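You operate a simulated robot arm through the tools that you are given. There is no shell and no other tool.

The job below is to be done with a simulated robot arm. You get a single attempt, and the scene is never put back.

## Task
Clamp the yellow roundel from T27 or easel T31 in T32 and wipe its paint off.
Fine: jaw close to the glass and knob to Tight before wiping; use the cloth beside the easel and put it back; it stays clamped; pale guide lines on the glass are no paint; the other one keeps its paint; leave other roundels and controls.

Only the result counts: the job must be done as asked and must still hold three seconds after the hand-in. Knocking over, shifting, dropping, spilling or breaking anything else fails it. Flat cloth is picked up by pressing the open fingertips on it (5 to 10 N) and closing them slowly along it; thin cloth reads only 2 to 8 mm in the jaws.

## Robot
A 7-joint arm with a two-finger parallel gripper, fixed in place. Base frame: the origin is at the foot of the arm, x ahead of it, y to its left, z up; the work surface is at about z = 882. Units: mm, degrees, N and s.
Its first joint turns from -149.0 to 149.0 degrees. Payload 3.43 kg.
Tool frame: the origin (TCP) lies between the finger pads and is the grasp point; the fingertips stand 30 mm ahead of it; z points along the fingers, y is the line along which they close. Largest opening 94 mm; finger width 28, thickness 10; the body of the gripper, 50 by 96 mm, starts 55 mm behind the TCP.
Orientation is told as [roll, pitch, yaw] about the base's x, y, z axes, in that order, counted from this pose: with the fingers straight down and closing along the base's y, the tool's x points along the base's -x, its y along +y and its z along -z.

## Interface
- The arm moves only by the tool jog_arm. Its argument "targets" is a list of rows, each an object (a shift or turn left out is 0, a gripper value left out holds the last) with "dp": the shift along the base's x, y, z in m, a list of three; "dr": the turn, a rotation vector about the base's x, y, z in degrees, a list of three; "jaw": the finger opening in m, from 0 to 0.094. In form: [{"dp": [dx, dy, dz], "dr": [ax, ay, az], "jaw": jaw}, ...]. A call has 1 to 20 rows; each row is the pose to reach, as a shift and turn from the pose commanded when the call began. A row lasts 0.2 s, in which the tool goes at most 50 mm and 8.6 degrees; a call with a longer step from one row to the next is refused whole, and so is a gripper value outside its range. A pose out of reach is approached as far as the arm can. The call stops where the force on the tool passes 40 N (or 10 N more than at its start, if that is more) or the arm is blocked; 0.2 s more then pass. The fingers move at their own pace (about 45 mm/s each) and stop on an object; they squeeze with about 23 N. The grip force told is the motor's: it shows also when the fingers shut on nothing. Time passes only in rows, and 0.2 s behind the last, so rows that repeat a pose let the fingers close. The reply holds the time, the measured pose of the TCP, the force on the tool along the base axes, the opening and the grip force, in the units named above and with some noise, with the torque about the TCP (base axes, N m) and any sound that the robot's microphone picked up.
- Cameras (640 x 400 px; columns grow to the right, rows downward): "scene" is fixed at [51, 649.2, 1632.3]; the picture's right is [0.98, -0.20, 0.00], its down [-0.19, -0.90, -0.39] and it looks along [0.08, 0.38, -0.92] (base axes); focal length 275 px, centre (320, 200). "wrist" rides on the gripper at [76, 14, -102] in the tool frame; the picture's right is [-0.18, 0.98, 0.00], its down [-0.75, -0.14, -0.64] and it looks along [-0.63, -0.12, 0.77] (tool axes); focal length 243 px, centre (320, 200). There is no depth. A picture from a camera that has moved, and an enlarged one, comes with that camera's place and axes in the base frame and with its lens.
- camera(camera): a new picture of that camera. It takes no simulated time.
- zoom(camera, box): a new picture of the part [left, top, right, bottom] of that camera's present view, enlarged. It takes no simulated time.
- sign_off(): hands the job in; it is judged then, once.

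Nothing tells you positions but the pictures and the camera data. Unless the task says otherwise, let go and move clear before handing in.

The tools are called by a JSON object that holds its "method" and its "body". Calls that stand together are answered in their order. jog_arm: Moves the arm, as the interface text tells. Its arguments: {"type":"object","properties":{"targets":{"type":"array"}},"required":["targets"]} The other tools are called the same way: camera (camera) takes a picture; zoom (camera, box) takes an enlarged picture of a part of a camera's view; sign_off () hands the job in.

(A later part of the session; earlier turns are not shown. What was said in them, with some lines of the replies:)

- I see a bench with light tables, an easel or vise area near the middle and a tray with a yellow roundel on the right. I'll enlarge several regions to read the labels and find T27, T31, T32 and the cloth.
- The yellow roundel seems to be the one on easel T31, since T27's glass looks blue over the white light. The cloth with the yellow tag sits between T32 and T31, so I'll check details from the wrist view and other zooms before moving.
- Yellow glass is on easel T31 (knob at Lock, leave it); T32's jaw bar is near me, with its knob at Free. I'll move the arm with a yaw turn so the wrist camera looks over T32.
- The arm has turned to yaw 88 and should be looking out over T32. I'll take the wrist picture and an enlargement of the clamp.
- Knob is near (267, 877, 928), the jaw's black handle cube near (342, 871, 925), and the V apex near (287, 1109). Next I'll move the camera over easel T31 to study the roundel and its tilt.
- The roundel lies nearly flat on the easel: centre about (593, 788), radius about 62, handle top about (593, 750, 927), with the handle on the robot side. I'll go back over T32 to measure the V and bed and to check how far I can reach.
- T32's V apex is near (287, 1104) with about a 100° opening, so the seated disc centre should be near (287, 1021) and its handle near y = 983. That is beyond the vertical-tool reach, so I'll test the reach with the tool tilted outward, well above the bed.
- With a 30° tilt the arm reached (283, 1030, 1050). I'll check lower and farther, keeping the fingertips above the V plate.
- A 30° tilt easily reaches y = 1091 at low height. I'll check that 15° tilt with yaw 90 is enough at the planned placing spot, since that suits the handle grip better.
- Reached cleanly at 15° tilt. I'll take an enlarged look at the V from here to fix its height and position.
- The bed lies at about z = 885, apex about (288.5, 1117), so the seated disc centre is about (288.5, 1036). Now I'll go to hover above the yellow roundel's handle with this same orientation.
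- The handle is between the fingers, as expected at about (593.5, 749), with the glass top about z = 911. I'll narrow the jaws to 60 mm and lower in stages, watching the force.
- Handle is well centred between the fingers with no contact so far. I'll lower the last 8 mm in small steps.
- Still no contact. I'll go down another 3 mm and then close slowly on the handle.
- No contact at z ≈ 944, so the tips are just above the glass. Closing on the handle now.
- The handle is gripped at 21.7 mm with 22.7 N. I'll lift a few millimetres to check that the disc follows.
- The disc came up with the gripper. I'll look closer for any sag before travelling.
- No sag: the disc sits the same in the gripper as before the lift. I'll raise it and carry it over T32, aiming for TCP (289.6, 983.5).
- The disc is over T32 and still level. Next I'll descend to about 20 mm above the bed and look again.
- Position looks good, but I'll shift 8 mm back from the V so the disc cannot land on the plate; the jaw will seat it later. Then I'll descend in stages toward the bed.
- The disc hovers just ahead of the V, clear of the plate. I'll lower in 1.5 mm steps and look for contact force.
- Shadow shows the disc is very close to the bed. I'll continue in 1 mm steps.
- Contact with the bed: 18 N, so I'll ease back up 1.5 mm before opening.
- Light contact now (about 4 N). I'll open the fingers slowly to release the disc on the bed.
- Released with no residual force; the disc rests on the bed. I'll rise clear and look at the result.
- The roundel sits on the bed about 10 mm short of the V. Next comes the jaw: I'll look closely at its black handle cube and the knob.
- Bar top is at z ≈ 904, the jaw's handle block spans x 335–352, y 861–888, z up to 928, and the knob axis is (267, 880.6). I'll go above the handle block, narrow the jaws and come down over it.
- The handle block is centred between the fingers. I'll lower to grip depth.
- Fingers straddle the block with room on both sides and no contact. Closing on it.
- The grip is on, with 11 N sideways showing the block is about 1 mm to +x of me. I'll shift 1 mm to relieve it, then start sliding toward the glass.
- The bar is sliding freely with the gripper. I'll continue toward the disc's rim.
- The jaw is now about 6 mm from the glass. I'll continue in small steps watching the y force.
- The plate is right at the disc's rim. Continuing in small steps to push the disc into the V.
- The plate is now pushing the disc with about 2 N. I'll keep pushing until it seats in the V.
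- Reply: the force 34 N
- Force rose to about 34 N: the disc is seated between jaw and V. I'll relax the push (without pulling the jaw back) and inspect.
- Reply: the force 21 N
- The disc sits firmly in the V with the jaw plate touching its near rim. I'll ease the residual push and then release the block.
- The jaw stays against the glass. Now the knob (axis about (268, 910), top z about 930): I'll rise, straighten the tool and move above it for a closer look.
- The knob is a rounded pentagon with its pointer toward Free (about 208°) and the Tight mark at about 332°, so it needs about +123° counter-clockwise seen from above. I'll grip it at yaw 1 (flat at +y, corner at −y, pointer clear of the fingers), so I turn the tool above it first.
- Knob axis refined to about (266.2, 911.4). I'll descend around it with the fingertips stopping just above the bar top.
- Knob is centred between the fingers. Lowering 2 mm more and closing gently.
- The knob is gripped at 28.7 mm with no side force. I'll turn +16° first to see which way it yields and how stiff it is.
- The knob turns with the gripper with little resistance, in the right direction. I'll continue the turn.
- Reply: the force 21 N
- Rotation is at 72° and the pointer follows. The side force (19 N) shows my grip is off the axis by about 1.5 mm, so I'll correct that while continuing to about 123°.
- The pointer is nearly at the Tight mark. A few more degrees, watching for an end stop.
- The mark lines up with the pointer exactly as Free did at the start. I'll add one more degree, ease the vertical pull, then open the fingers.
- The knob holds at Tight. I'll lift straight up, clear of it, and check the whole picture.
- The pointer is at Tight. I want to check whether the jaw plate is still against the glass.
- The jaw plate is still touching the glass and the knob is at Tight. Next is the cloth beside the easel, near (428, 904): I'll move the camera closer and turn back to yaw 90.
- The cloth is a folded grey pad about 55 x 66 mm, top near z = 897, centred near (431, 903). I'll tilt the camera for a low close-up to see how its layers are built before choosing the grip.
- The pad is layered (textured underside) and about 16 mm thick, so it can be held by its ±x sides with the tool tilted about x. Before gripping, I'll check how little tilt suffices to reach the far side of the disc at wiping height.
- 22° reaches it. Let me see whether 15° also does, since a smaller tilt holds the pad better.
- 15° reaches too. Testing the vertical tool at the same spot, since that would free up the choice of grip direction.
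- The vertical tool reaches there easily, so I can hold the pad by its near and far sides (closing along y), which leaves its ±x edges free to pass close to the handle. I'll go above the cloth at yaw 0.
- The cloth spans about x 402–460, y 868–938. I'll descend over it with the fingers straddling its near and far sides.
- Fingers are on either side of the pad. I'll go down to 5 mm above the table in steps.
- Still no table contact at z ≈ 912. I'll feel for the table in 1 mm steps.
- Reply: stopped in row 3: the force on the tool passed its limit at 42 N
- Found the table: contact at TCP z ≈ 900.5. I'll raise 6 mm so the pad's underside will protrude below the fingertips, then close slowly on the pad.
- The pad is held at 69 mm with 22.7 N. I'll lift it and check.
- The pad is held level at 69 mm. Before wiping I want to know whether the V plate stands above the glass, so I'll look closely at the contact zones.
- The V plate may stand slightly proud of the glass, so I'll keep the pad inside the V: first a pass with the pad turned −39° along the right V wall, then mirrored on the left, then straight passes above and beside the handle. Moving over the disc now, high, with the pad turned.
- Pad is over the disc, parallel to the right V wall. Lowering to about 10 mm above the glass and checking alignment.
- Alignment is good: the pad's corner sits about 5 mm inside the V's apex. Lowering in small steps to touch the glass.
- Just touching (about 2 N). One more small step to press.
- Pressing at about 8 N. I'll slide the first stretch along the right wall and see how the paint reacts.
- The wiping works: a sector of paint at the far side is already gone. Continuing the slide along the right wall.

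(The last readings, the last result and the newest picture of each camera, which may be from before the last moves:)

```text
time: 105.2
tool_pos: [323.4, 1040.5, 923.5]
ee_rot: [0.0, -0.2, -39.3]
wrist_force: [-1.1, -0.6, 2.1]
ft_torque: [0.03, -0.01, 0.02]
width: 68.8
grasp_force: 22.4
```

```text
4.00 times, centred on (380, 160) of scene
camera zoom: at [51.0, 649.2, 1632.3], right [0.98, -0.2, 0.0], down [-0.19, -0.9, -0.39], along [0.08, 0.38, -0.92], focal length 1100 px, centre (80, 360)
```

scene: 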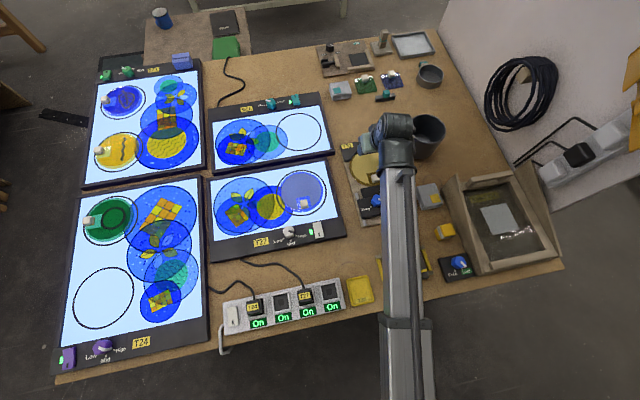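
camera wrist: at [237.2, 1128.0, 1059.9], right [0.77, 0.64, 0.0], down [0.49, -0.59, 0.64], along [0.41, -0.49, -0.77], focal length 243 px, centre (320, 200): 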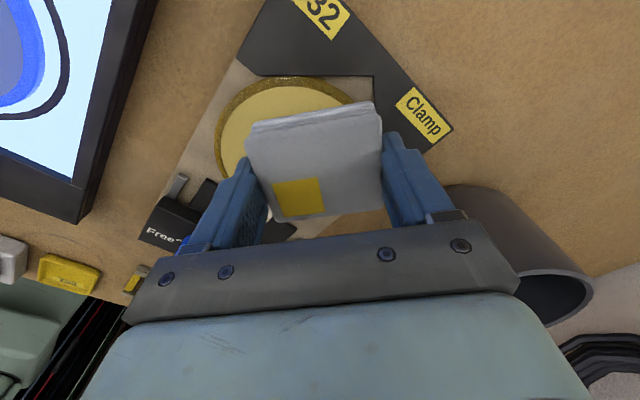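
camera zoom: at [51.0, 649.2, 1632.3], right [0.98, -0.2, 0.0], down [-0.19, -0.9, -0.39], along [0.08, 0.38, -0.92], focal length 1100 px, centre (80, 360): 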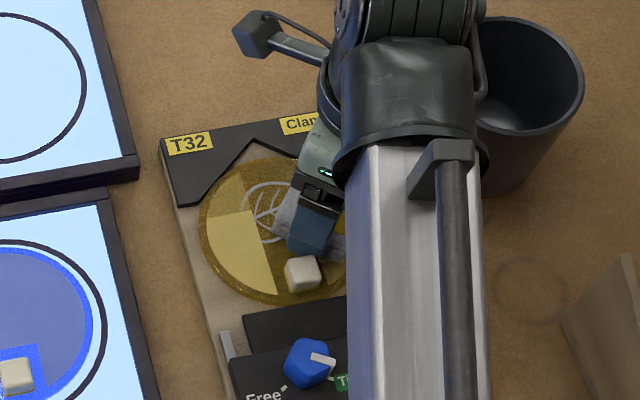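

Most sectors on the right and far sides are cleared, and pale guide lines (not paint) show beneath. I'll press a little more and finish this pass.

{"method": "jog_arm", "body": {"targets": [{"dp": [0.0012, -0.001, -0.0006]}, {"dp": [0.003, -0.0024, -0.0006]}, {"dp": [0.005, -0.004, -0.0006]}, {"dp": [0.007, -0.0057, -0.0006]}, {"dp": [0.0084, -0.0068, -0.0006]}, {"dp": [0.0084, -0.0068, -0.0006]}]}}

{"method": "jog_arm", "body": {"targets": [{"dp": [-0.003, 0.0025, 0]}, {"dp": [-0.006, 0.0049, 0]}, {"dp": [-0.009, 0.0074, 0]}, {"dp": [-0.012, 0.0098, 0]}, {"dp": [-0.015, 0.0123, 0]}, {"dp": [-0.018, 0.0147, 0]}, {"dp": [-0.021, 0.0172, 0]}, {"dp": [-0.024, 0.0196, 0]}, {"dp": [-0.027, 0.0221, 0]}, {"dp": [-0.03, 0.0245, 0]}, {"dp": [-0.03, 0.0245, 0]}]}}

{"method": "zoom", "body": {"camera": "wrist", "box": [190, 50, 450, 230]}}

```text
time: 106.6
tool_pos: [330.1, 1033.6, 922.3]
ee_rot: [0.2, 0.0, -39.2]
wrist_force: [-3.5, 4.0, 12.1]
ft_torque: [0.18, 0.18, -0.06]
width: 69.0
grasp_force: 22.7
```

```text
time: 109.0
tool_pos: [302.0, 1058.7, 923.8]
ee_rot: [0.1, -0.1, -39.3]
wrist_force: [3.6, -4.4, 13.5]
ft_torque: [-0.26, -0.13, 0.02]
width: 69.1
grasp_force: 22.8
```

```text
2.22 times, centred on (320, 140) of wrist
camera zoom: at [250.8, 1117.2, 1025.3], right [0.77, 0.64, 0.0], down [0.49, -0.59, 0.64], along [0.41, -0.49, -0.77], focal length 539 px, centre (320, 333)
```

zoom: 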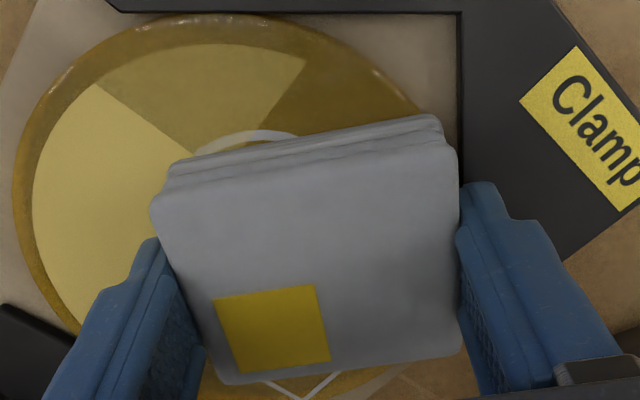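

The right side is clean; the far-left sector is half wiped and the near-left sector untouched. I'll lift, turn the pad to +39°, and wipe along the left V wall.

{"method": "jog_arm", "body": {"targets": [{"dp": [0, 0, 0.012]}, {"dp": [0, 0, 0.03]}, {"dp": [-0.004, 0.004, 0.035], "dr": [0, 0, 8]}, {"dp": [-0.008, 0.007, 0.035], "dr": [0, 0, 16]}, {"dp": [-0.0133, 0.0104, 0.035], "dr": [0, 0, 24]}, {"dp": [-0.0133, 0.0104, 0.035], "dr": [0, 0, 32]}, {"dp": [-0.0133, 0.0104, 0.035], "dr": [0, 0, 40]}, {"dp": [-0.0133, 0.0104, 0.035], "dr": [0, 0, 48]}, {"dp": [-0.0133, 0.0104, 0.035], "dr": [0, 0, 56]}, {"dp": [-0.0133, 0.0104, 0.035], "dr": [0, 0, 64]}, {"dp": [-0.0133, 0.0104, 0.035], "dr": [0, 0, 72]}, {"dp": [-0.0133, 0.0104, 0.035], "dr": [0, 0, 78.6]}, {"dp": [-0.0133, 0.0104, 0.035], "dr": [0, 0, 78.6]}]}}

{"method": "zoom", "body": {"camera": "wrist", "box": [190, 50, 450, 230]}}

{"method": "camera", "body": {"camera": "scene"}}

```text
time: 111.8
tool_pos: [287.8, 1070.6, 956.9]
ee_rot: [0.0, -0.2, 39.4]
wrist_force: [-0.7, 0.2, -0.7]
ft_torque: [0.0, -0.04, 0.01]
width: 69.2
grasp_force: 23.1
```

```text
2.22 times, centred on (320, 140) of wrist
camera zoom: at [219.2, 1031.9, 1059.8], right [-0.48, 0.88, 0.0], down [0.67, 0.37, 0.64], along [0.56, 0.31, -0.77], focal length 539 px, centre (320, 333)
```

zoom: 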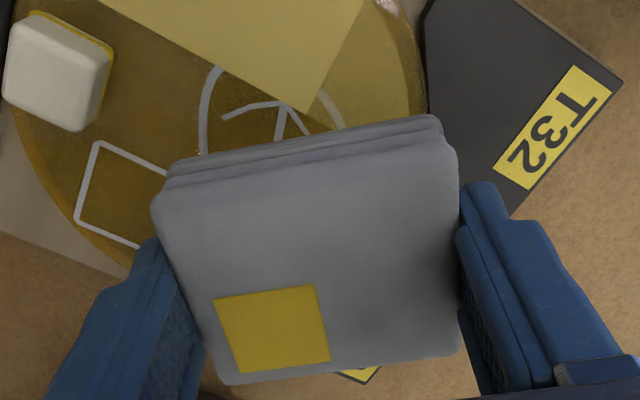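

```text
taken
```

scene: 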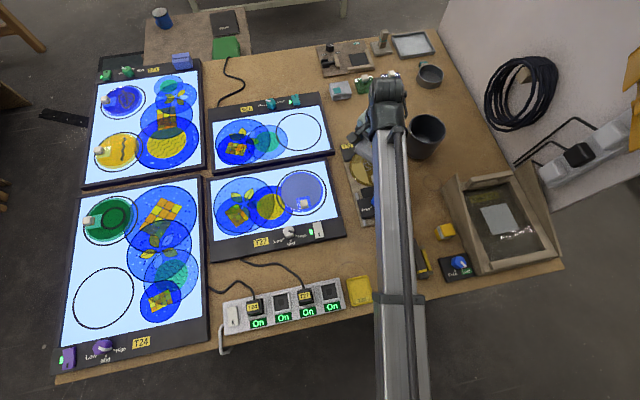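

Turned to +39°; the remaining paint is the two left sectors. Lowering to contact near the V.

{"method": "jog_arm", "body": {"targets": [{"dp": [0, 0, -0.012]}, {"dp": [0, 0, -0.024]}, {"dp": [0, 0, -0.03]}, {"dp": [0, 0, -0.032]}, {"dp": [0, 0, -0.032]}]}}

{"method": "jog_arm", "body": {"targets": [{"dp": [0, 0, -0.001]}, {"dp": [0, 0, -0.0018]}, {"dp": [0, 0, -0.0018]}]}}

```text
time: 113.0
tool_pos: [287.6, 1068.4, 926.1]
ee_rot: [0.1, -0.1, 39.4]
wrist_force: [-0.7, -0.1, -0.6]
ft_torque: [-0.01, 0.02, 0.0]
width: 69.0
grasp_force: 22.9
```

```text
time: 113.8
tool_pos: [288.1, 1068.8, 924.0]
ee_rot: [0.0, 0.0, 39.4]
wrist_force: [1.0, -0.7, -0.7]
ft_torque: [-0.03, 0.0, 0.01]
width: 69.2
grasp_force: 22.7
```

{"method": "jog_arm", "body": {"targets": [{"dp": [0, 0, -0.0008]}, {"dp": [0, 0, -0.0015]}, {"dp": [0, 0, -0.0015]}]}}

```text
time: 114.6
tool_pos: [288.6, 1069.0, 923.3]
ee_rot: [0.1, -0.1, 39.2]
wrist_force: [0.5, -2.4, 3.4]
ft_torque: [-0.09, 0.0, 0.03]
width: 69.1
grasp_force: 22.7
```

Contact at 3.4 N; pressing slightly more and sliding along the left wall.

{"method": "jog_arm", "body": {"targets": [{"dp": [-0.0015, -0.0012, -0.0005]}, {"dp": [-0.0039, -0.0032, -0.0005]}, {"dp": [-0.0062, -0.0051, -0.0005]}, {"dp": [-0.0085, -0.007, -0.0005]}, {"dp": [-0.0108, -0.0089, -0.0005]}, {"dp": [-0.0132, -0.0108, -0.0005]}, {"dp": [-0.0155, -0.0127, -0.0005]}, {"dp": [-0.0178, -0.0146, -0.0005]}, {"dp": [-0.0201, -0.0165, -0.0005]}, {"dp": [-0.0224, -0.0184, -0.0005]}, {"dp": [-0.0248, -0.0203, -0.0005]}, {"dp": [-0.0271, -0.0222, -0.0005]}, {"dp": [-0.0294, -0.0241, -0.0005]}, {"dp": [-0.0294, -0.0241, -0.0005]}]}}

{"method": "zoom", "body": {"camera": "wrist", "box": [190, 50, 450, 230]}}

{"method": "zoom", "body": {"camera": "scene", "box": [330, 110, 430, 210]}}

```text
time: 117.6
tool_pos: [257.9, 1043.8, 923.1]
ee_rot: [0.1, -0.1, 39.3]
wrist_force: [6.2, 4.0, 17.2]
ft_torque: [0.04, -0.22, -0.01]
width: 69.2
grasp_force: 22.9
```

```text
2.22 times, centred on (320, 140) of wrist
camera zoom: at [189.9, 1006.9, 1024.9], right [-0.48, 0.88, 0.0], down [0.67, 0.37, 0.64], along [0.56, 0.31, -0.77], focal length 539 px, centre (320, 333)
```

zoom: 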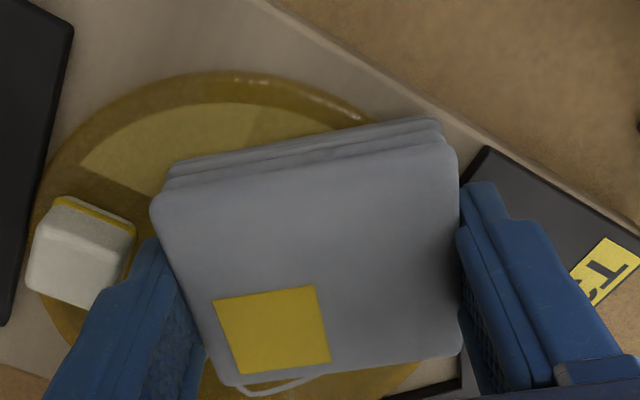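

```text
4.00 times, centred on (380, 160) of scene
camera zoom: at [51.0, 649.2, 1632.3], right [0.98, -0.2, 0.0], down [-0.19, -0.9, -0.39], along [0.08, 0.38, -0.92], focal length 1100 px, centre (80, 360)
```

zoom: 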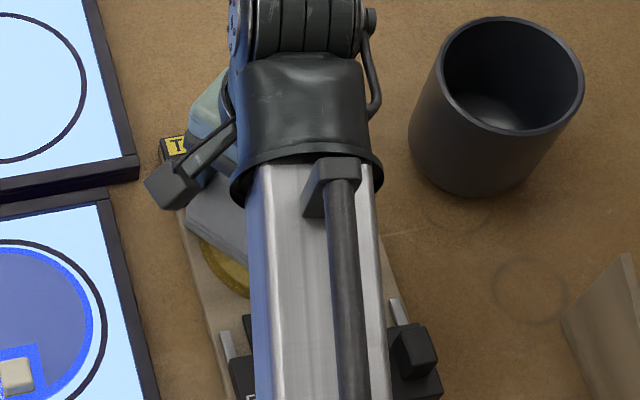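

The left-far sector is gone and the near-left one is lightening. I'll ease the pressure slightly and continue, watching the handle clearance.

{"method": "jog_arm", "body": {"targets": [{"dp": [-0.0015, -0.0012, 0.0005]}, {"dp": [-0.0039, -0.0032, 0.0005]}, {"dp": [-0.0062, -0.0051, 0.0005]}, {"dp": [-0.0085, -0.007, 0.0005]}, {"dp": [-0.0108, -0.0089, 0.0005]}, {"dp": [-0.0124, -0.0101, 0.0005]}, {"dp": [-0.0124, -0.0101, 0.0005]}]}}

{"method": "zoom", "body": {"camera": "wrist", "box": [190, 50, 450, 230]}}

```text
time: 119.2
tool_pos: [244.8, 1033.9, 923.0]
ee_rot: [0.0, 0.0, 39.3]
wrist_force: [1.8, 0.7, 3.6]
ft_torque: [0.07, -0.05, 0.02]
width: 69.1
grasp_force: 22.9
```

```text
2.22 times, centred on (320, 140) of wrist
camera zoom: at [176.9, 996.6, 1025.1], right [-0.48, 0.88, 0.0], down [0.67, 0.37, 0.64], along [0.56, 0.31, -0.77], focal length 539 px, centre (320, 333)
```

zoom: 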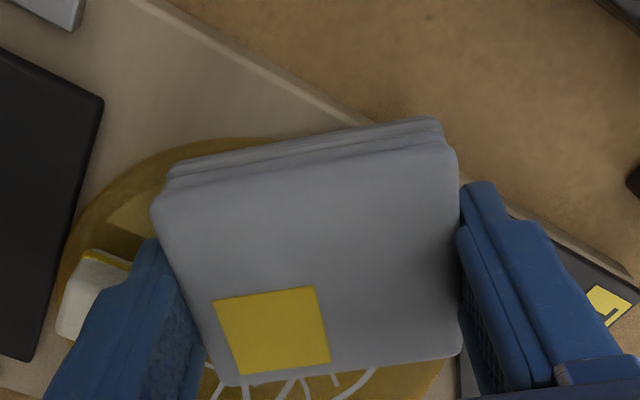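

That pass is finished; I'll lift, turn the pad straight (yaw 0) and set it down left of the handle to wipe beside it.

{"method": "jog_arm", "body": {"targets": [{"dp": [0, 0, 0.012]}, {"dp": [0, 0, 0.03]}, {"dp": [-0.002, -0.003, 0.035], "dr": [0, 0, -8]}, {"dp": [-0.002, -0.008, 0.035], "dr": [0, 0, -16]}, {"dp": [0.0, -0.014, 0.035], "dr": [0, 0, -24]}, {"dp": [0.0005, -0.02, 0.035], "dr": [0, 0, -32]}, {"dp": [0.001, -0.023, 0.035], "dr": [0, 0, -39.3]}, {"dp": [0.001, -0.023, 0.035], "dr": [0, 0, -39.3]}]}}

{"method": "camera", "body": {"camera": "wrist"}}

{"method": "zoom", "body": {"camera": "scene", "box": [330, 110, 430, 230]}}

```text
time: 121.0
tool_pos: [246.7, 1010.2, 957.9]
ee_rot: [0.0, -0.1, -0.1]
wrist_force: [-0.6, -0.4, -1.0]
ft_torque: [-0.01, -0.02, 0.04]
width: 69.0
grasp_force: 23.0
```

```text
taken
camera wrist: at [169.8, 1025.4, 1060.2], right [0.19, 0.98, 0.0], down [0.75, -0.14, 0.64], along [0.63, -0.12, -0.77], focal length 243 px, centre (320, 200)
```

wrist: 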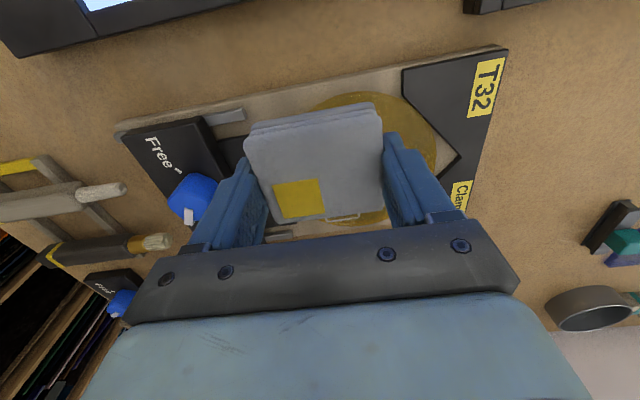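

```text
3.33 times, centred on (380, 170) of scene
camera zoom: at [51.0, 649.2, 1632.3], right [0.98, -0.2, 0.0], down [-0.19, -0.9, -0.39], along [0.08, 0.38, -0.92], focal length 916 px, centre (120, 300)
```

zoom: 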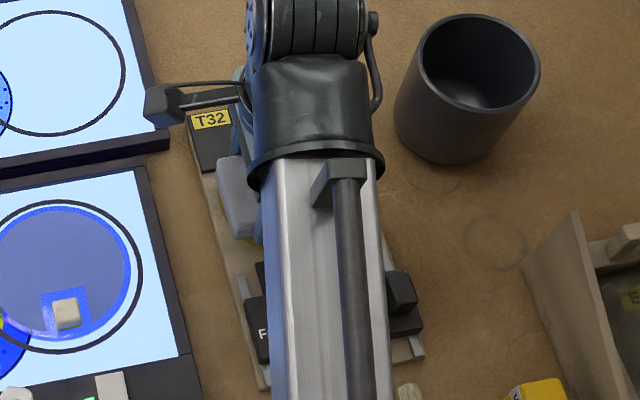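

Positioned left of the handle. Lowering to the glass.

{"method": "jog_arm", "body": {"targets": [{"dp": [-0.0005, 0, -0.012]}, {"dp": [-0.0005, 0, -0.024]}, {"dp": [-0.0005, 0, -0.03]}, {"dp": [-0.0005, 0, -0.034]}, {"dp": [-0.0005, 0, -0.034]}]}}

{"method": "zoom", "body": {"camera": "wrist", "box": [200, 60, 440, 230]}}

```text
time: 122.2
tool_pos: [246.6, 1012.0, 924.1]
ee_rot: [0.1, -0.2, 0.0]
wrist_force: [0.8, 0.5, 0.3]
ft_torque: [0.02, 0.01, -0.01]
width: 69.0
grasp_force: 22.7
```

```text
2.35 times, centred on (320, 145) of wrist
camera zoom: at [169.7, 1026.4, 1025.4], right [0.18, 0.98, 0.0], down [0.75, -0.14, 0.64], along [0.63, -0.12, -0.77], focal length 571 px, centre (320, 329)
```

zoom: 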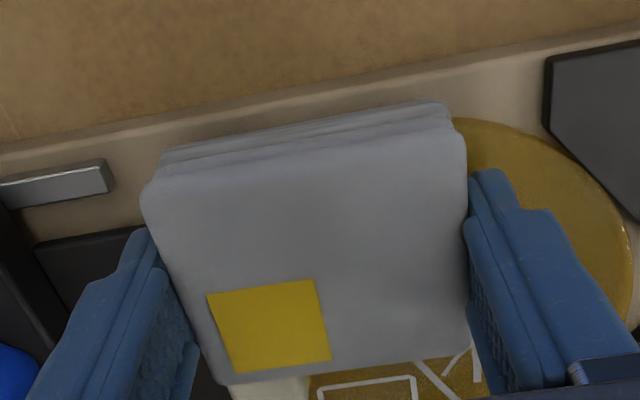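

{"method": "jog_arm", "body": {"targets": [{"dp": [0, 0, -0.0008]}, {"dp": [0, 0, -0.0014]}, {"dp": [0, 0, -0.0014]}]}}

```text
time: 123.0
tool_pos: [247.3, 1011.4, 922.5]
ee_rot: [0.1, -0.1, 0.1]
wrist_force: [-1.8, 3.3, 10.8]
ft_torque: [0.04, 0.0, 0.05]
width: 69.1
grasp_force: 22.8
```

Pressing at about 11 N. Sliding forward 20 mm and back beside the handle.

{"method": "jog_arm", "body": {"targets": [{"dp": [0, 0.002, 0.0003]}, {"dp": [0, 0.005, 0.0003]}, {"dp": [0, 0.008, 0.0003]}, {"dp": [0, 0.011, 0.0003]}, {"dp": [0, 0.014, 0.0003]}, {"dp": [0, 0.017, 0.0003]}, {"dp": [0, 0.02, 0.0003]}, {"dp": [0, 0.02, 0.0003]}, {"dp": [0, 0.017, 0.0003]}, {"dp": [0, 0.014, 0.0003]}, {"dp": [0, 0.011, 0.0003]}, {"dp": [0, 0.008, 0.0003]}, {"dp": [0, 0.005, 0.0003]}, {"dp": [0, 0.002, 0.0003]}, {"dp": [0, -0.001, 0.0003]}, {"dp": [0, -0.003, 0.0003]}, {"dp": [0, -0.003, 0.0003]}]}}

{"method": "zoom", "body": {"camera": "wrist", "box": [200, 60, 440, 230]}}

```text
time: 126.6
tool_pos: [247.3, 1008.9, 922.9]
ee_rot: [0.0, -0.1, -0.1]
wrist_force: [0.6, 2.1, 5.8]
ft_torque: [0.1, -0.1, 0.05]
width: 69.2
grasp_force: 22.9
```

```text
2.35 times, centred on (320, 145) of wrist
camera zoom: at [169.7, 1022.8, 1024.7], right [0.18, 0.98, 0.0], down [0.75, -0.14, 0.64], along [0.63, -0.12, -0.77], focal length 571 px, centre (320, 329)
```

zoom: 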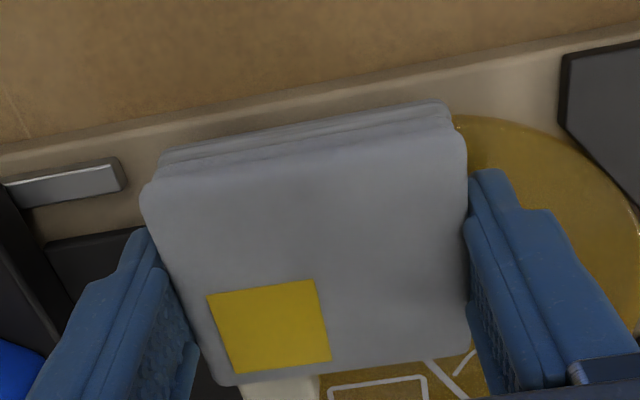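

I'll lift and step aside over the cloth's home spot to check what paint is left.

{"method": "jog_arm", "body": {"targets": [{"dp": [0, 0, 0.015]}, {"dp": [0, 0, 0.045]}, {"dp": [0.0, -0.01, 0.07]}, {"dp": [0.04, -0.03, 0.08]}, {"dp": [0.08, -0.05, 0.08]}, {"dp": [0.12, -0.075, 0.08]}, {"dp": [0.155, -0.095, 0.08]}, {"dp": [0.186, -0.105, 0.07]}, {"dp": [0.186, -0.105, 0.07]}]}}

{"method": "zoom", "body": {"camera": "scene", "box": [330, 120, 410, 220]}}

{"method": "zoom", "body": {"camera": "scene", "box": [345, 140, 395, 190]}}

```text
time: 128.6
tool_pos: [433.5, 900.4, 991.1]
ee_rot: [0.0, -0.1, 0.0]
wrist_force: [-0.2, -0.9, 0.1]
ft_torque: [-0.04, -0.01, 0.02]
width: 69.0
grasp_force: 23.2
```

```text
4.00 times, centred on (370, 170) of scene
camera zoom: at [51.0, 649.2, 1632.3], right [0.98, -0.2, 0.0], down [-0.19, -0.9, -0.39], along [0.08, 0.38, -0.92], focal length 1100 px, centre (120, 320)
```

zoom: 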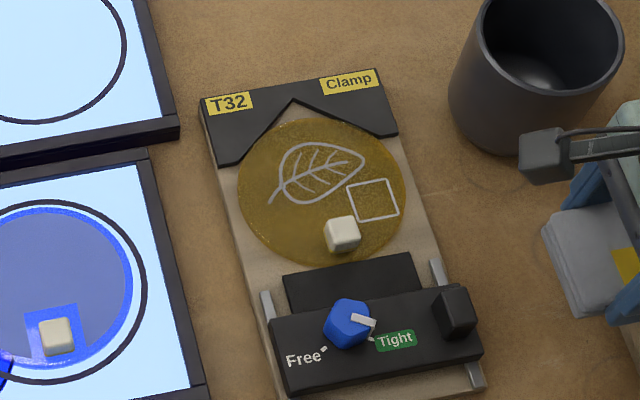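

```text
8.00 times, centred on (370, 165) of scene
camera zoom: at [51.0, 649.2, 1632.3], right [0.98, -0.2, 0.0], down [-0.19, -0.9, -0.39], along [0.08, 0.38, -0.92], focal length 2200 px, centre (-80, 480)
```

zoom: 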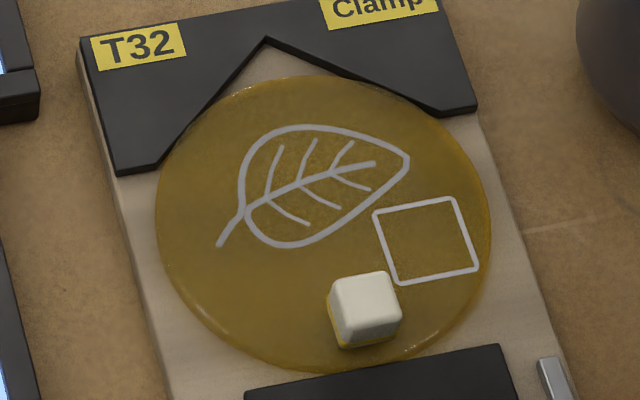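

All paint looks gone, leaving only the pale leaf and square guide lines. Zooming in for faint remnants.

{"method": "zoom", "body": {"camera": "scene", "box": [355, 165, 395, 195]}}

{"method": "zoom", "body": {"camera": "scene", "box": [350, 145, 380, 170]}}

{"method": "zoom", "body": {"camera": "scene", "box": [372, 145, 402, 170]}}

{"method": "camera", "body": {"camera": "wrist"}}

```text
13.33 times, centred on (375, 180) of scene
camera zoom: at [51.0, 649.2, 1632.3], right [0.98, -0.2, 0.0], down [-0.19, -0.9, -0.39], along [0.08, 0.38, -0.92], focal length 3666 px, centre (-413, 467)
```

zoom: 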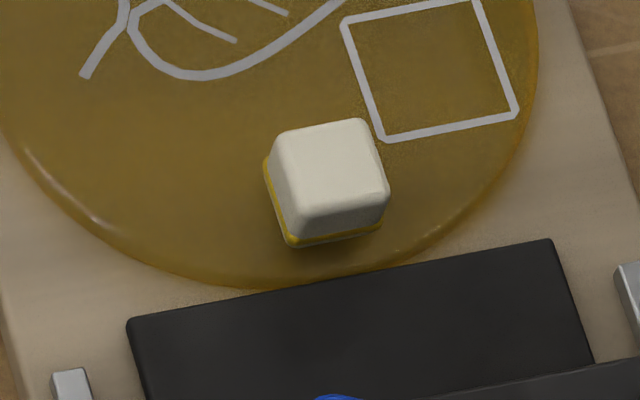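

```text
16.00 times, centred on (365, 158) of scene
camera zoom: at [51.0, 649.2, 1632.3], right [0.98, -0.2, 0.0], down [-0.19, -0.9, -0.39], along [0.08, 0.38, -0.92], focal length 4399 px, centre (-400, 880)
```

zoom: 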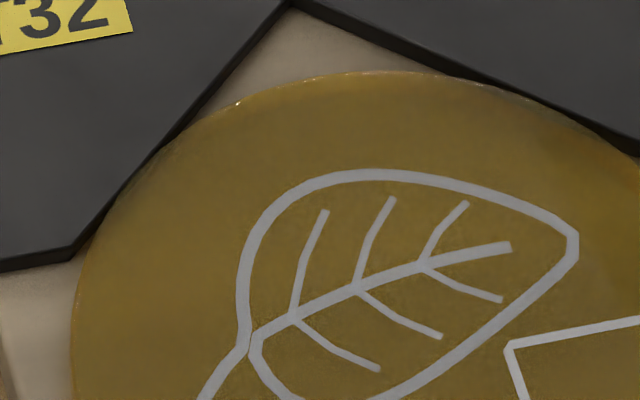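

```text
16.00 times, centred on (387, 158) of scene
camera zoom: at [51.0, 649.2, 1632.3], right [0.98, -0.2, 0.0], down [-0.19, -0.9, -0.39], along [0.08, 0.38, -0.92], focal length 4399 px, centre (-752, 880)
```

zoom: 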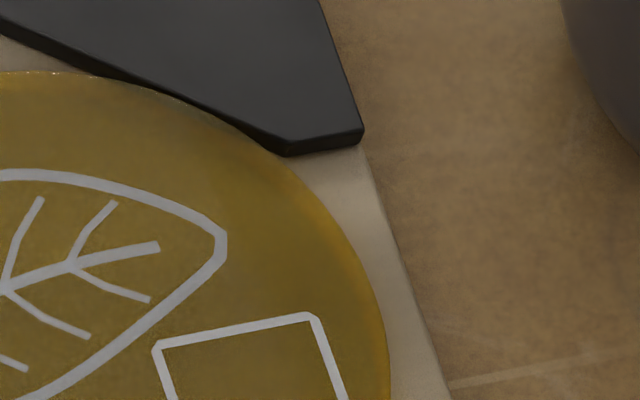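

```text
taken
camera wrist: at [355.9, 915.9, 1093.5], right [0.18, 0.98, 0.0], down [0.75, -0.14, 0.64], along [0.63, -0.12, -0.77], focal length 243 px, centre (320, 200)
```

wrist: 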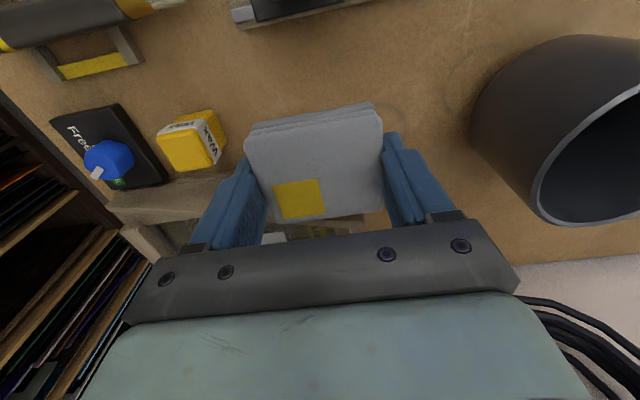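

No trace of paint remains on the roundel, and the T27 roundel still has its film. I'll now put the cloth back exactly where it lay.

{"method": "jog_arm", "body": {"targets": [{"dp": [-0.0002, 0.0004, -0.015]}, {"dp": [-0.0002, 0.0004, -0.035]}, {"dp": [-0.0002, 0.0004, -0.055]}, {"dp": [-0.0002, 0.0004, -0.07]}, {"dp": [-0.0002, 0.0004, -0.08]}, {"dp": [-0.0002, 0.0004, -0.084]}, {"dp": [-0.0002, 0.0004, -0.084]}]}}

{"method": "jog_arm", "body": {"targets": [{"dp": [0, 0, -0.0015]}, {"dp": [0, 0, -0.0025]}, {"dp": [0, 0, -0.003]}, {"dp": [0, 0, -0.003]}]}}

```text
time: 130.2
tool_pos: [433.1, 903.2, 909.4]
ee_rot: [0.0, -0.1, -0.1]
wrist_force: [-0.1, 0.0, -0.5]
ft_torque: [-0.01, 0.02, -0.03]
width: 69.1
grasp_force: 22.9
```

```text
time: 131.2
tool_pos: [432.0, 902.9, 904.9]
ee_rot: [0.0, -0.1, 0.0]
wrist_force: [0.6, -0.1, -1.4]
ft_torque: [-0.01, -0.02, 0.01]
width: 69.1
grasp_force: 22.7
```

{"method": "jog_arm", "body": {"targets": [{"dp": [0, 0, -0.0008]}, {"dp": [0, 0, -0.0008]}]}}

```text
time: 131.8
tool_pos: [433.5, 904.0, 906.2]
ee_rot: [-0.1, -0.1, 0.0]
wrist_force: [0.5, -0.1, -0.6]
ft_torque: [0.01, -0.02, -0.01]
width: 69.1
grasp_force: 23.3
```

{"method": "jog_arm", "body": {"targets": [{"dp": [0, 0, -0.0008]}, {"dp": [0, 0, -0.0008]}]}}

{"method": "jog_arm", "body": {"targets": [{"dp": [0, 0, -0.0006]}, {"dp": [0, 0, -0.0006]}]}}

```text
time: 132.4
tool_pos: [433.1, 904.1, 902.9]
ee_rot: [0.0, -0.2, 0.0]
wrist_force: [0.3, -0.3, -0.2]
ft_torque: [0.01, 0.01, 0.02]
width: 69.2
grasp_force: 23.2
```

```text
time: 133.0
tool_pos: [430.9, 903.6, 903.8]
ee_rot: [0.0, -0.1, 0.0]
wrist_force: [-0.5, 0.3, -0.1]
ft_torque: [-0.03, 0.0, 0.01]
width: 69.1
grasp_force: 23.6
```

{"method": "jog_arm", "body": {"targets": [{"dp": [0, 0, -0.0008]}, {"dp": [0, 0, -0.0008]}]}}

{"method": "jog_arm", "body": {"targets": [{"dp": [0, 0, -0.0008]}, {"dp": [0, 0, -0.0008]}]}}

```text
time: 133.6
tool_pos: [431.8, 904.7, 903.9]
ee_rot: [0.1, -0.1, -0.1]
wrist_force: [-0.8, 2.9, 9.2]
ft_torque: [-0.13, 0.1, -0.01]
width: 69.2
grasp_force: 22.8
```

```text
time: 134.2
tool_pos: [432.6, 903.9, 904.2]
ee_rot: [0.1, -0.1, 0.0]
wrist_force: [-0.6, 1.3, 19.2]
ft_torque: [-0.13, 0.02, -0.03]
width: 69.3
grasp_force: 23.4
```

The pad is pressed on the table (19 N). I'll ease off the press and open the fingers evenly.

{"method": "jog_arm", "body": {"targets": [{"dp": [0, 0, 0.0012]}, {"dp": [0, 0, 0.0012]}]}}

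{"method": "jog_arm", "body": {"targets": [{"jaw": 0.071}, {"jaw": 0.074}, {"jaw": 0.08}, {"jaw": 0.09}, {"jaw": 0.09}, {"jaw": 0.09}]}}

{"method": "zoom", "body": {"camera": "wrist", "box": [200, 80, 440, 230]}}

```text
time: 134.8
tool_pos: [432.5, 904.5, 903.4]
ee_rot: [0.0, -0.1, 0.0]
wrist_force: [2.0, 0.2, 14.9]
ft_torque: [0.06, -0.04, 0.01]
width: 68.9
grasp_force: 23.2
```

```text
time: 136.2
tool_pos: [432.4, 903.7, 903.1]
ee_rot: [0.0, -0.1, 0.0]
wrist_force: [-0.1, 1.0, -0.3]
ft_torque: [0.06, 0.01, 0.02]
width: 90.0
grasp_force: 0.1
```

```text
2.67 times, centred on (320, 155) of wrist
camera zoom: at [355.5, 918.4, 1005.2], right [0.18, 0.98, 0.0], down [0.75, -0.14, 0.64], along [0.63, -0.12, -0.77], focal length 647 px, centre (320, 320)
```

zoom: 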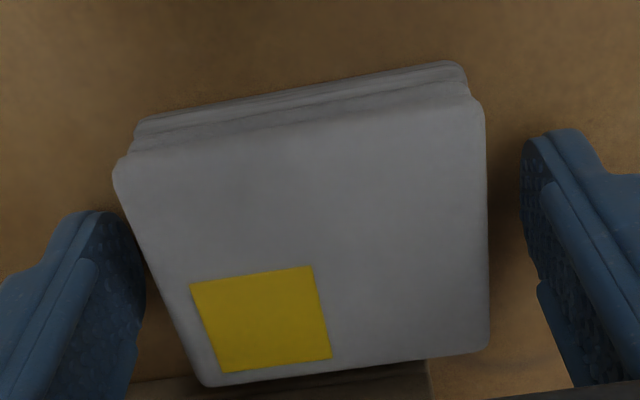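

The cloth is back in its place. Lifting straight up and moving clear for a final inspection.

{"method": "jog_arm", "body": {"targets": [{"dp": [0, 0, 0.012]}, {"dp": [0, 0, 0.04]}, {"dp": [0, 0, 0.08]}, {"dp": [0, -0.01, 0.12]}, {"dp": [0, -0.03, 0.16]}, {"dp": [0.02, -0.05, 0.2]}, {"dp": [0.05, -0.06, 0.24]}, {"dp": [0.08, -0.06, 0.26]}, {"dp": [0.08, -0.06, 0.26]}]}}

{"method": "camera", "body": {"camera": "scene"}}

{"method": "zoom", "body": {"camera": "scene", "box": [345, 140, 395, 190]}}

{"method": "zoom", "body": {"camera": "scene", "box": [340, 130, 460, 230]}}

{"method": "zoom", "body": {"camera": "scene", "box": [355, 175, 395, 210]}}

```text
refused: row 7 steps farther than a row can; nothing moved
```

```text
taken
```

scene: 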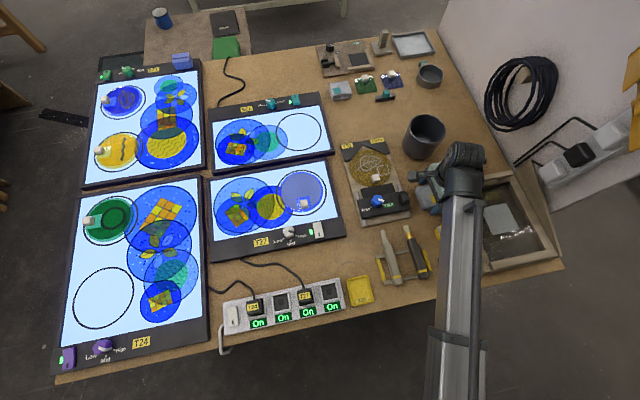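

```text
8.00 times, centred on (370, 165) of scene
camera zoom: at [51.0, 649.2, 1632.3], right [0.98, -0.2, 0.0], down [-0.19, -0.9, -0.39], along [0.08, 0.38, -0.92], focal length 2200 px, centre (-80, 480)
```

zoom: 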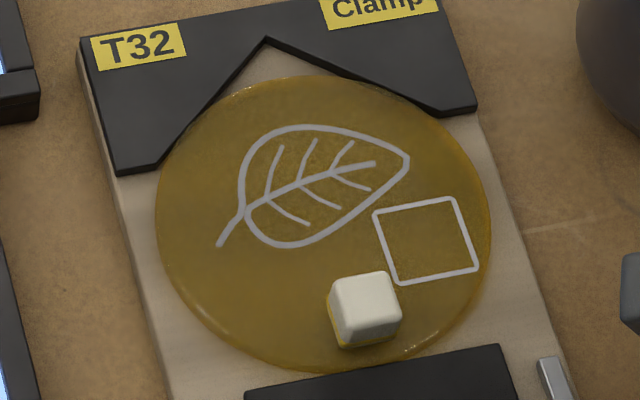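

```text
4.00 times, centred on (400, 180) of scene
camera zoom: at [51.0, 649.2, 1632.3], right [0.98, -0.2, 0.0], down [-0.19, -0.9, -0.39], along [0.08, 0.38, -0.92], focal length 1100 px, centre (0, 280)
```

zoom: 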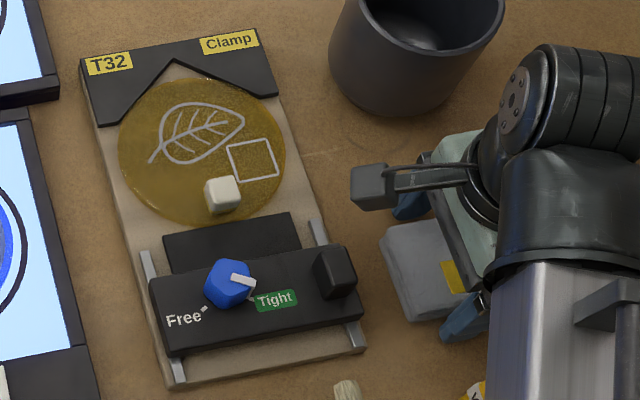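

```text
11.43 times, centred on (375, 192) of scene
camera zoom: at [51.0, 649.2, 1632.3], right [0.98, -0.2, 0.0], down [-0.19, -0.9, -0.39], along [0.08, 0.38, -0.92], focal length 3142 px, centre (-309, 286)
```

zoom: 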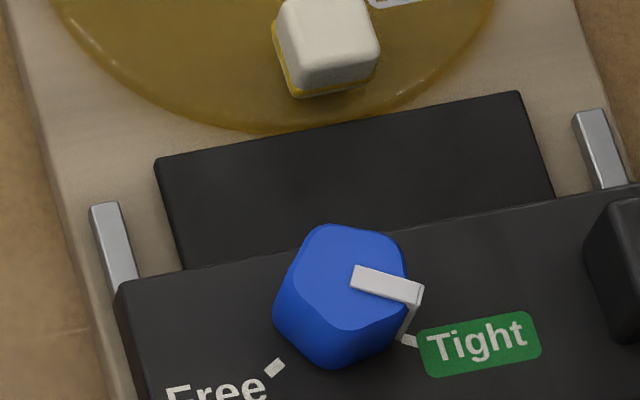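

The move was refused (a step was too long), so nothing moved. The clamp, knob and glass look right; I'll redo the retreat with shorter steps.

{"method": "jog_arm", "body": {"targets": [{"dp": [0, 0, 0.012]}, {"dp": [0, 0, 0.04]}, {"dp": [0, 0, 0.075]}, {"dp": [0, -0.005, 0.11]}, {"dp": [0, -0.015, 0.145]}, {"dp": [0.01, -0.025, 0.175]}, {"dp": [0.03, -0.03, 0.2]}, {"dp": [0.06, -0.03, 0.22]}, {"dp": [0.09, -0.03, 0.23]}, {"dp": [0.12, -0.03, 0.24]}, {"dp": [0.12, -0.03, 0.24]}]}}

{"method": "camera", "body": {"camera": "scene"}}

{"method": "zoom", "body": {"camera": "scene", "box": [340, 130, 460, 230]}}

{"method": "zoom", "body": {"camera": "scene", "box": [400, 165, 460, 215]}}

{"method": "zoom", "body": {"camera": "scene", "box": [200, 160, 360, 260]}}

```text
time: 138.6
tool_pos: [552.0, 875.1, 1144.0]
ee_rot: [0.0, -0.2, 0.0]
wrist_force: [0.6, 0.3, -0.2]
ft_torque: [0.02, -0.01, -0.02]
width: 90.1
grasp_force: 0.1
```

```text
taken
```

scene: 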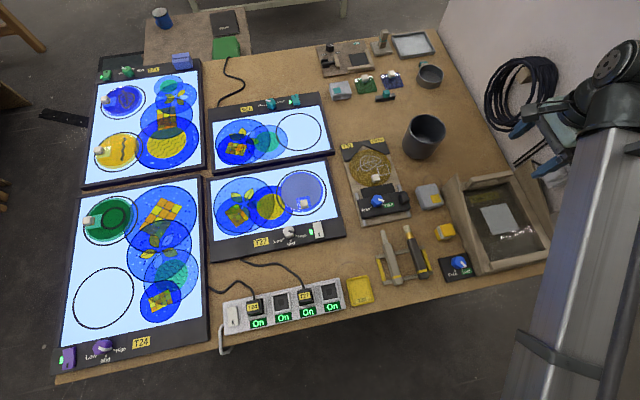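

```text
4.00 times, centred on (400, 180) of scene
camera zoom: at [51.0, 649.2, 1632.3], right [0.98, -0.2, 0.0], down [-0.19, -0.9, -0.39], along [0.08, 0.38, -0.92], focal length 1100 px, centre (0, 280)
```

zoom: 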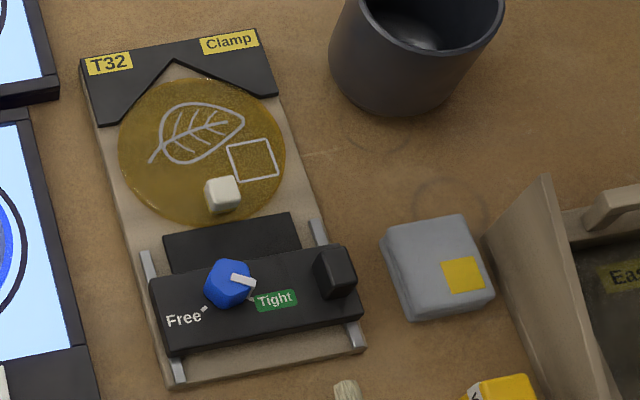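

```text
8.00 times, centred on (430, 190) of scene
camera zoom: at [51.0, 649.2, 1632.3], right [0.98, -0.2, 0.0], down [-0.19, -0.9, -0.39], along [0.08, 0.38, -0.92], focal length 2200 px, centre (-560, 280)
```

zoom: 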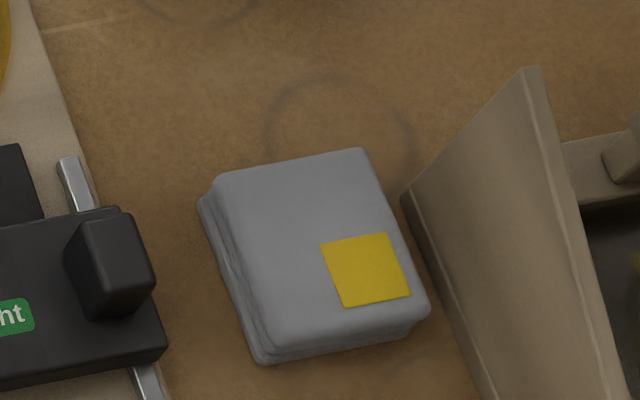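

```text
4.00 times, centred on (280, 210) of scene
camera zoom: at [51.0, 649.2, 1632.3], right [0.98, -0.2, 0.0], down [-0.19, -0.9, -0.39], along [0.08, 0.38, -0.92], focal length 1100 px, centre (480, 160)
```

zoom: 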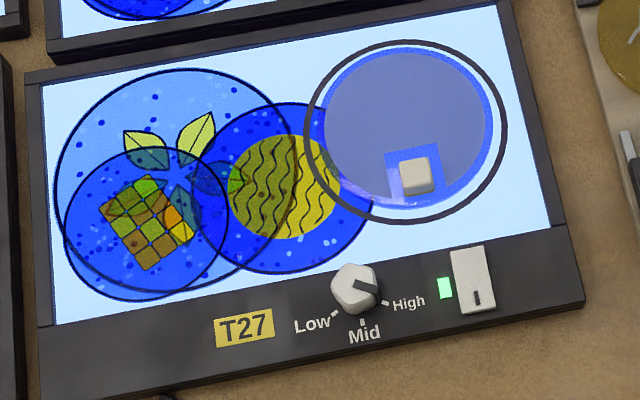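

The yellow roundel is seated in T32 with the jaw against its rim and the knob at Tight. It is clean apart from its guide lines, and the cloth is back beside the easel. T27's roundel still has its paint, nothing else has moved and the arm is clear, so I'm handing in.

{"method": "sign_off", "body": {}}

```text
The job is handed in.
```

I moved the yellow roundel from easel T31 into clamp T32, closed the jaw against the glass, turned the knob to Tight and then wiped the paint off. It is handed in; I haven't seen the verdict.

- **Choosing the roundel:** T27's roundel is blue glass, so I took the yellow one from T31.
- **Clamp:** the roundel sits in the V with the jaw plate touching its near rim. The pointer lines up with the Tight mark.
- **Paint:** no paint shows in close-up scene views. Only the pale leaf and square guide lines remain. I didn't check from a second angle after the last pass.
- **Cloth:** I used the grey cloth with the yellow tag and set it back where it lay, to within a few millimetres.
- **Left alone:** T27's roundel still has its paint. The T31 knob is still at Lock. I saw nothing else shifted or knocked over.
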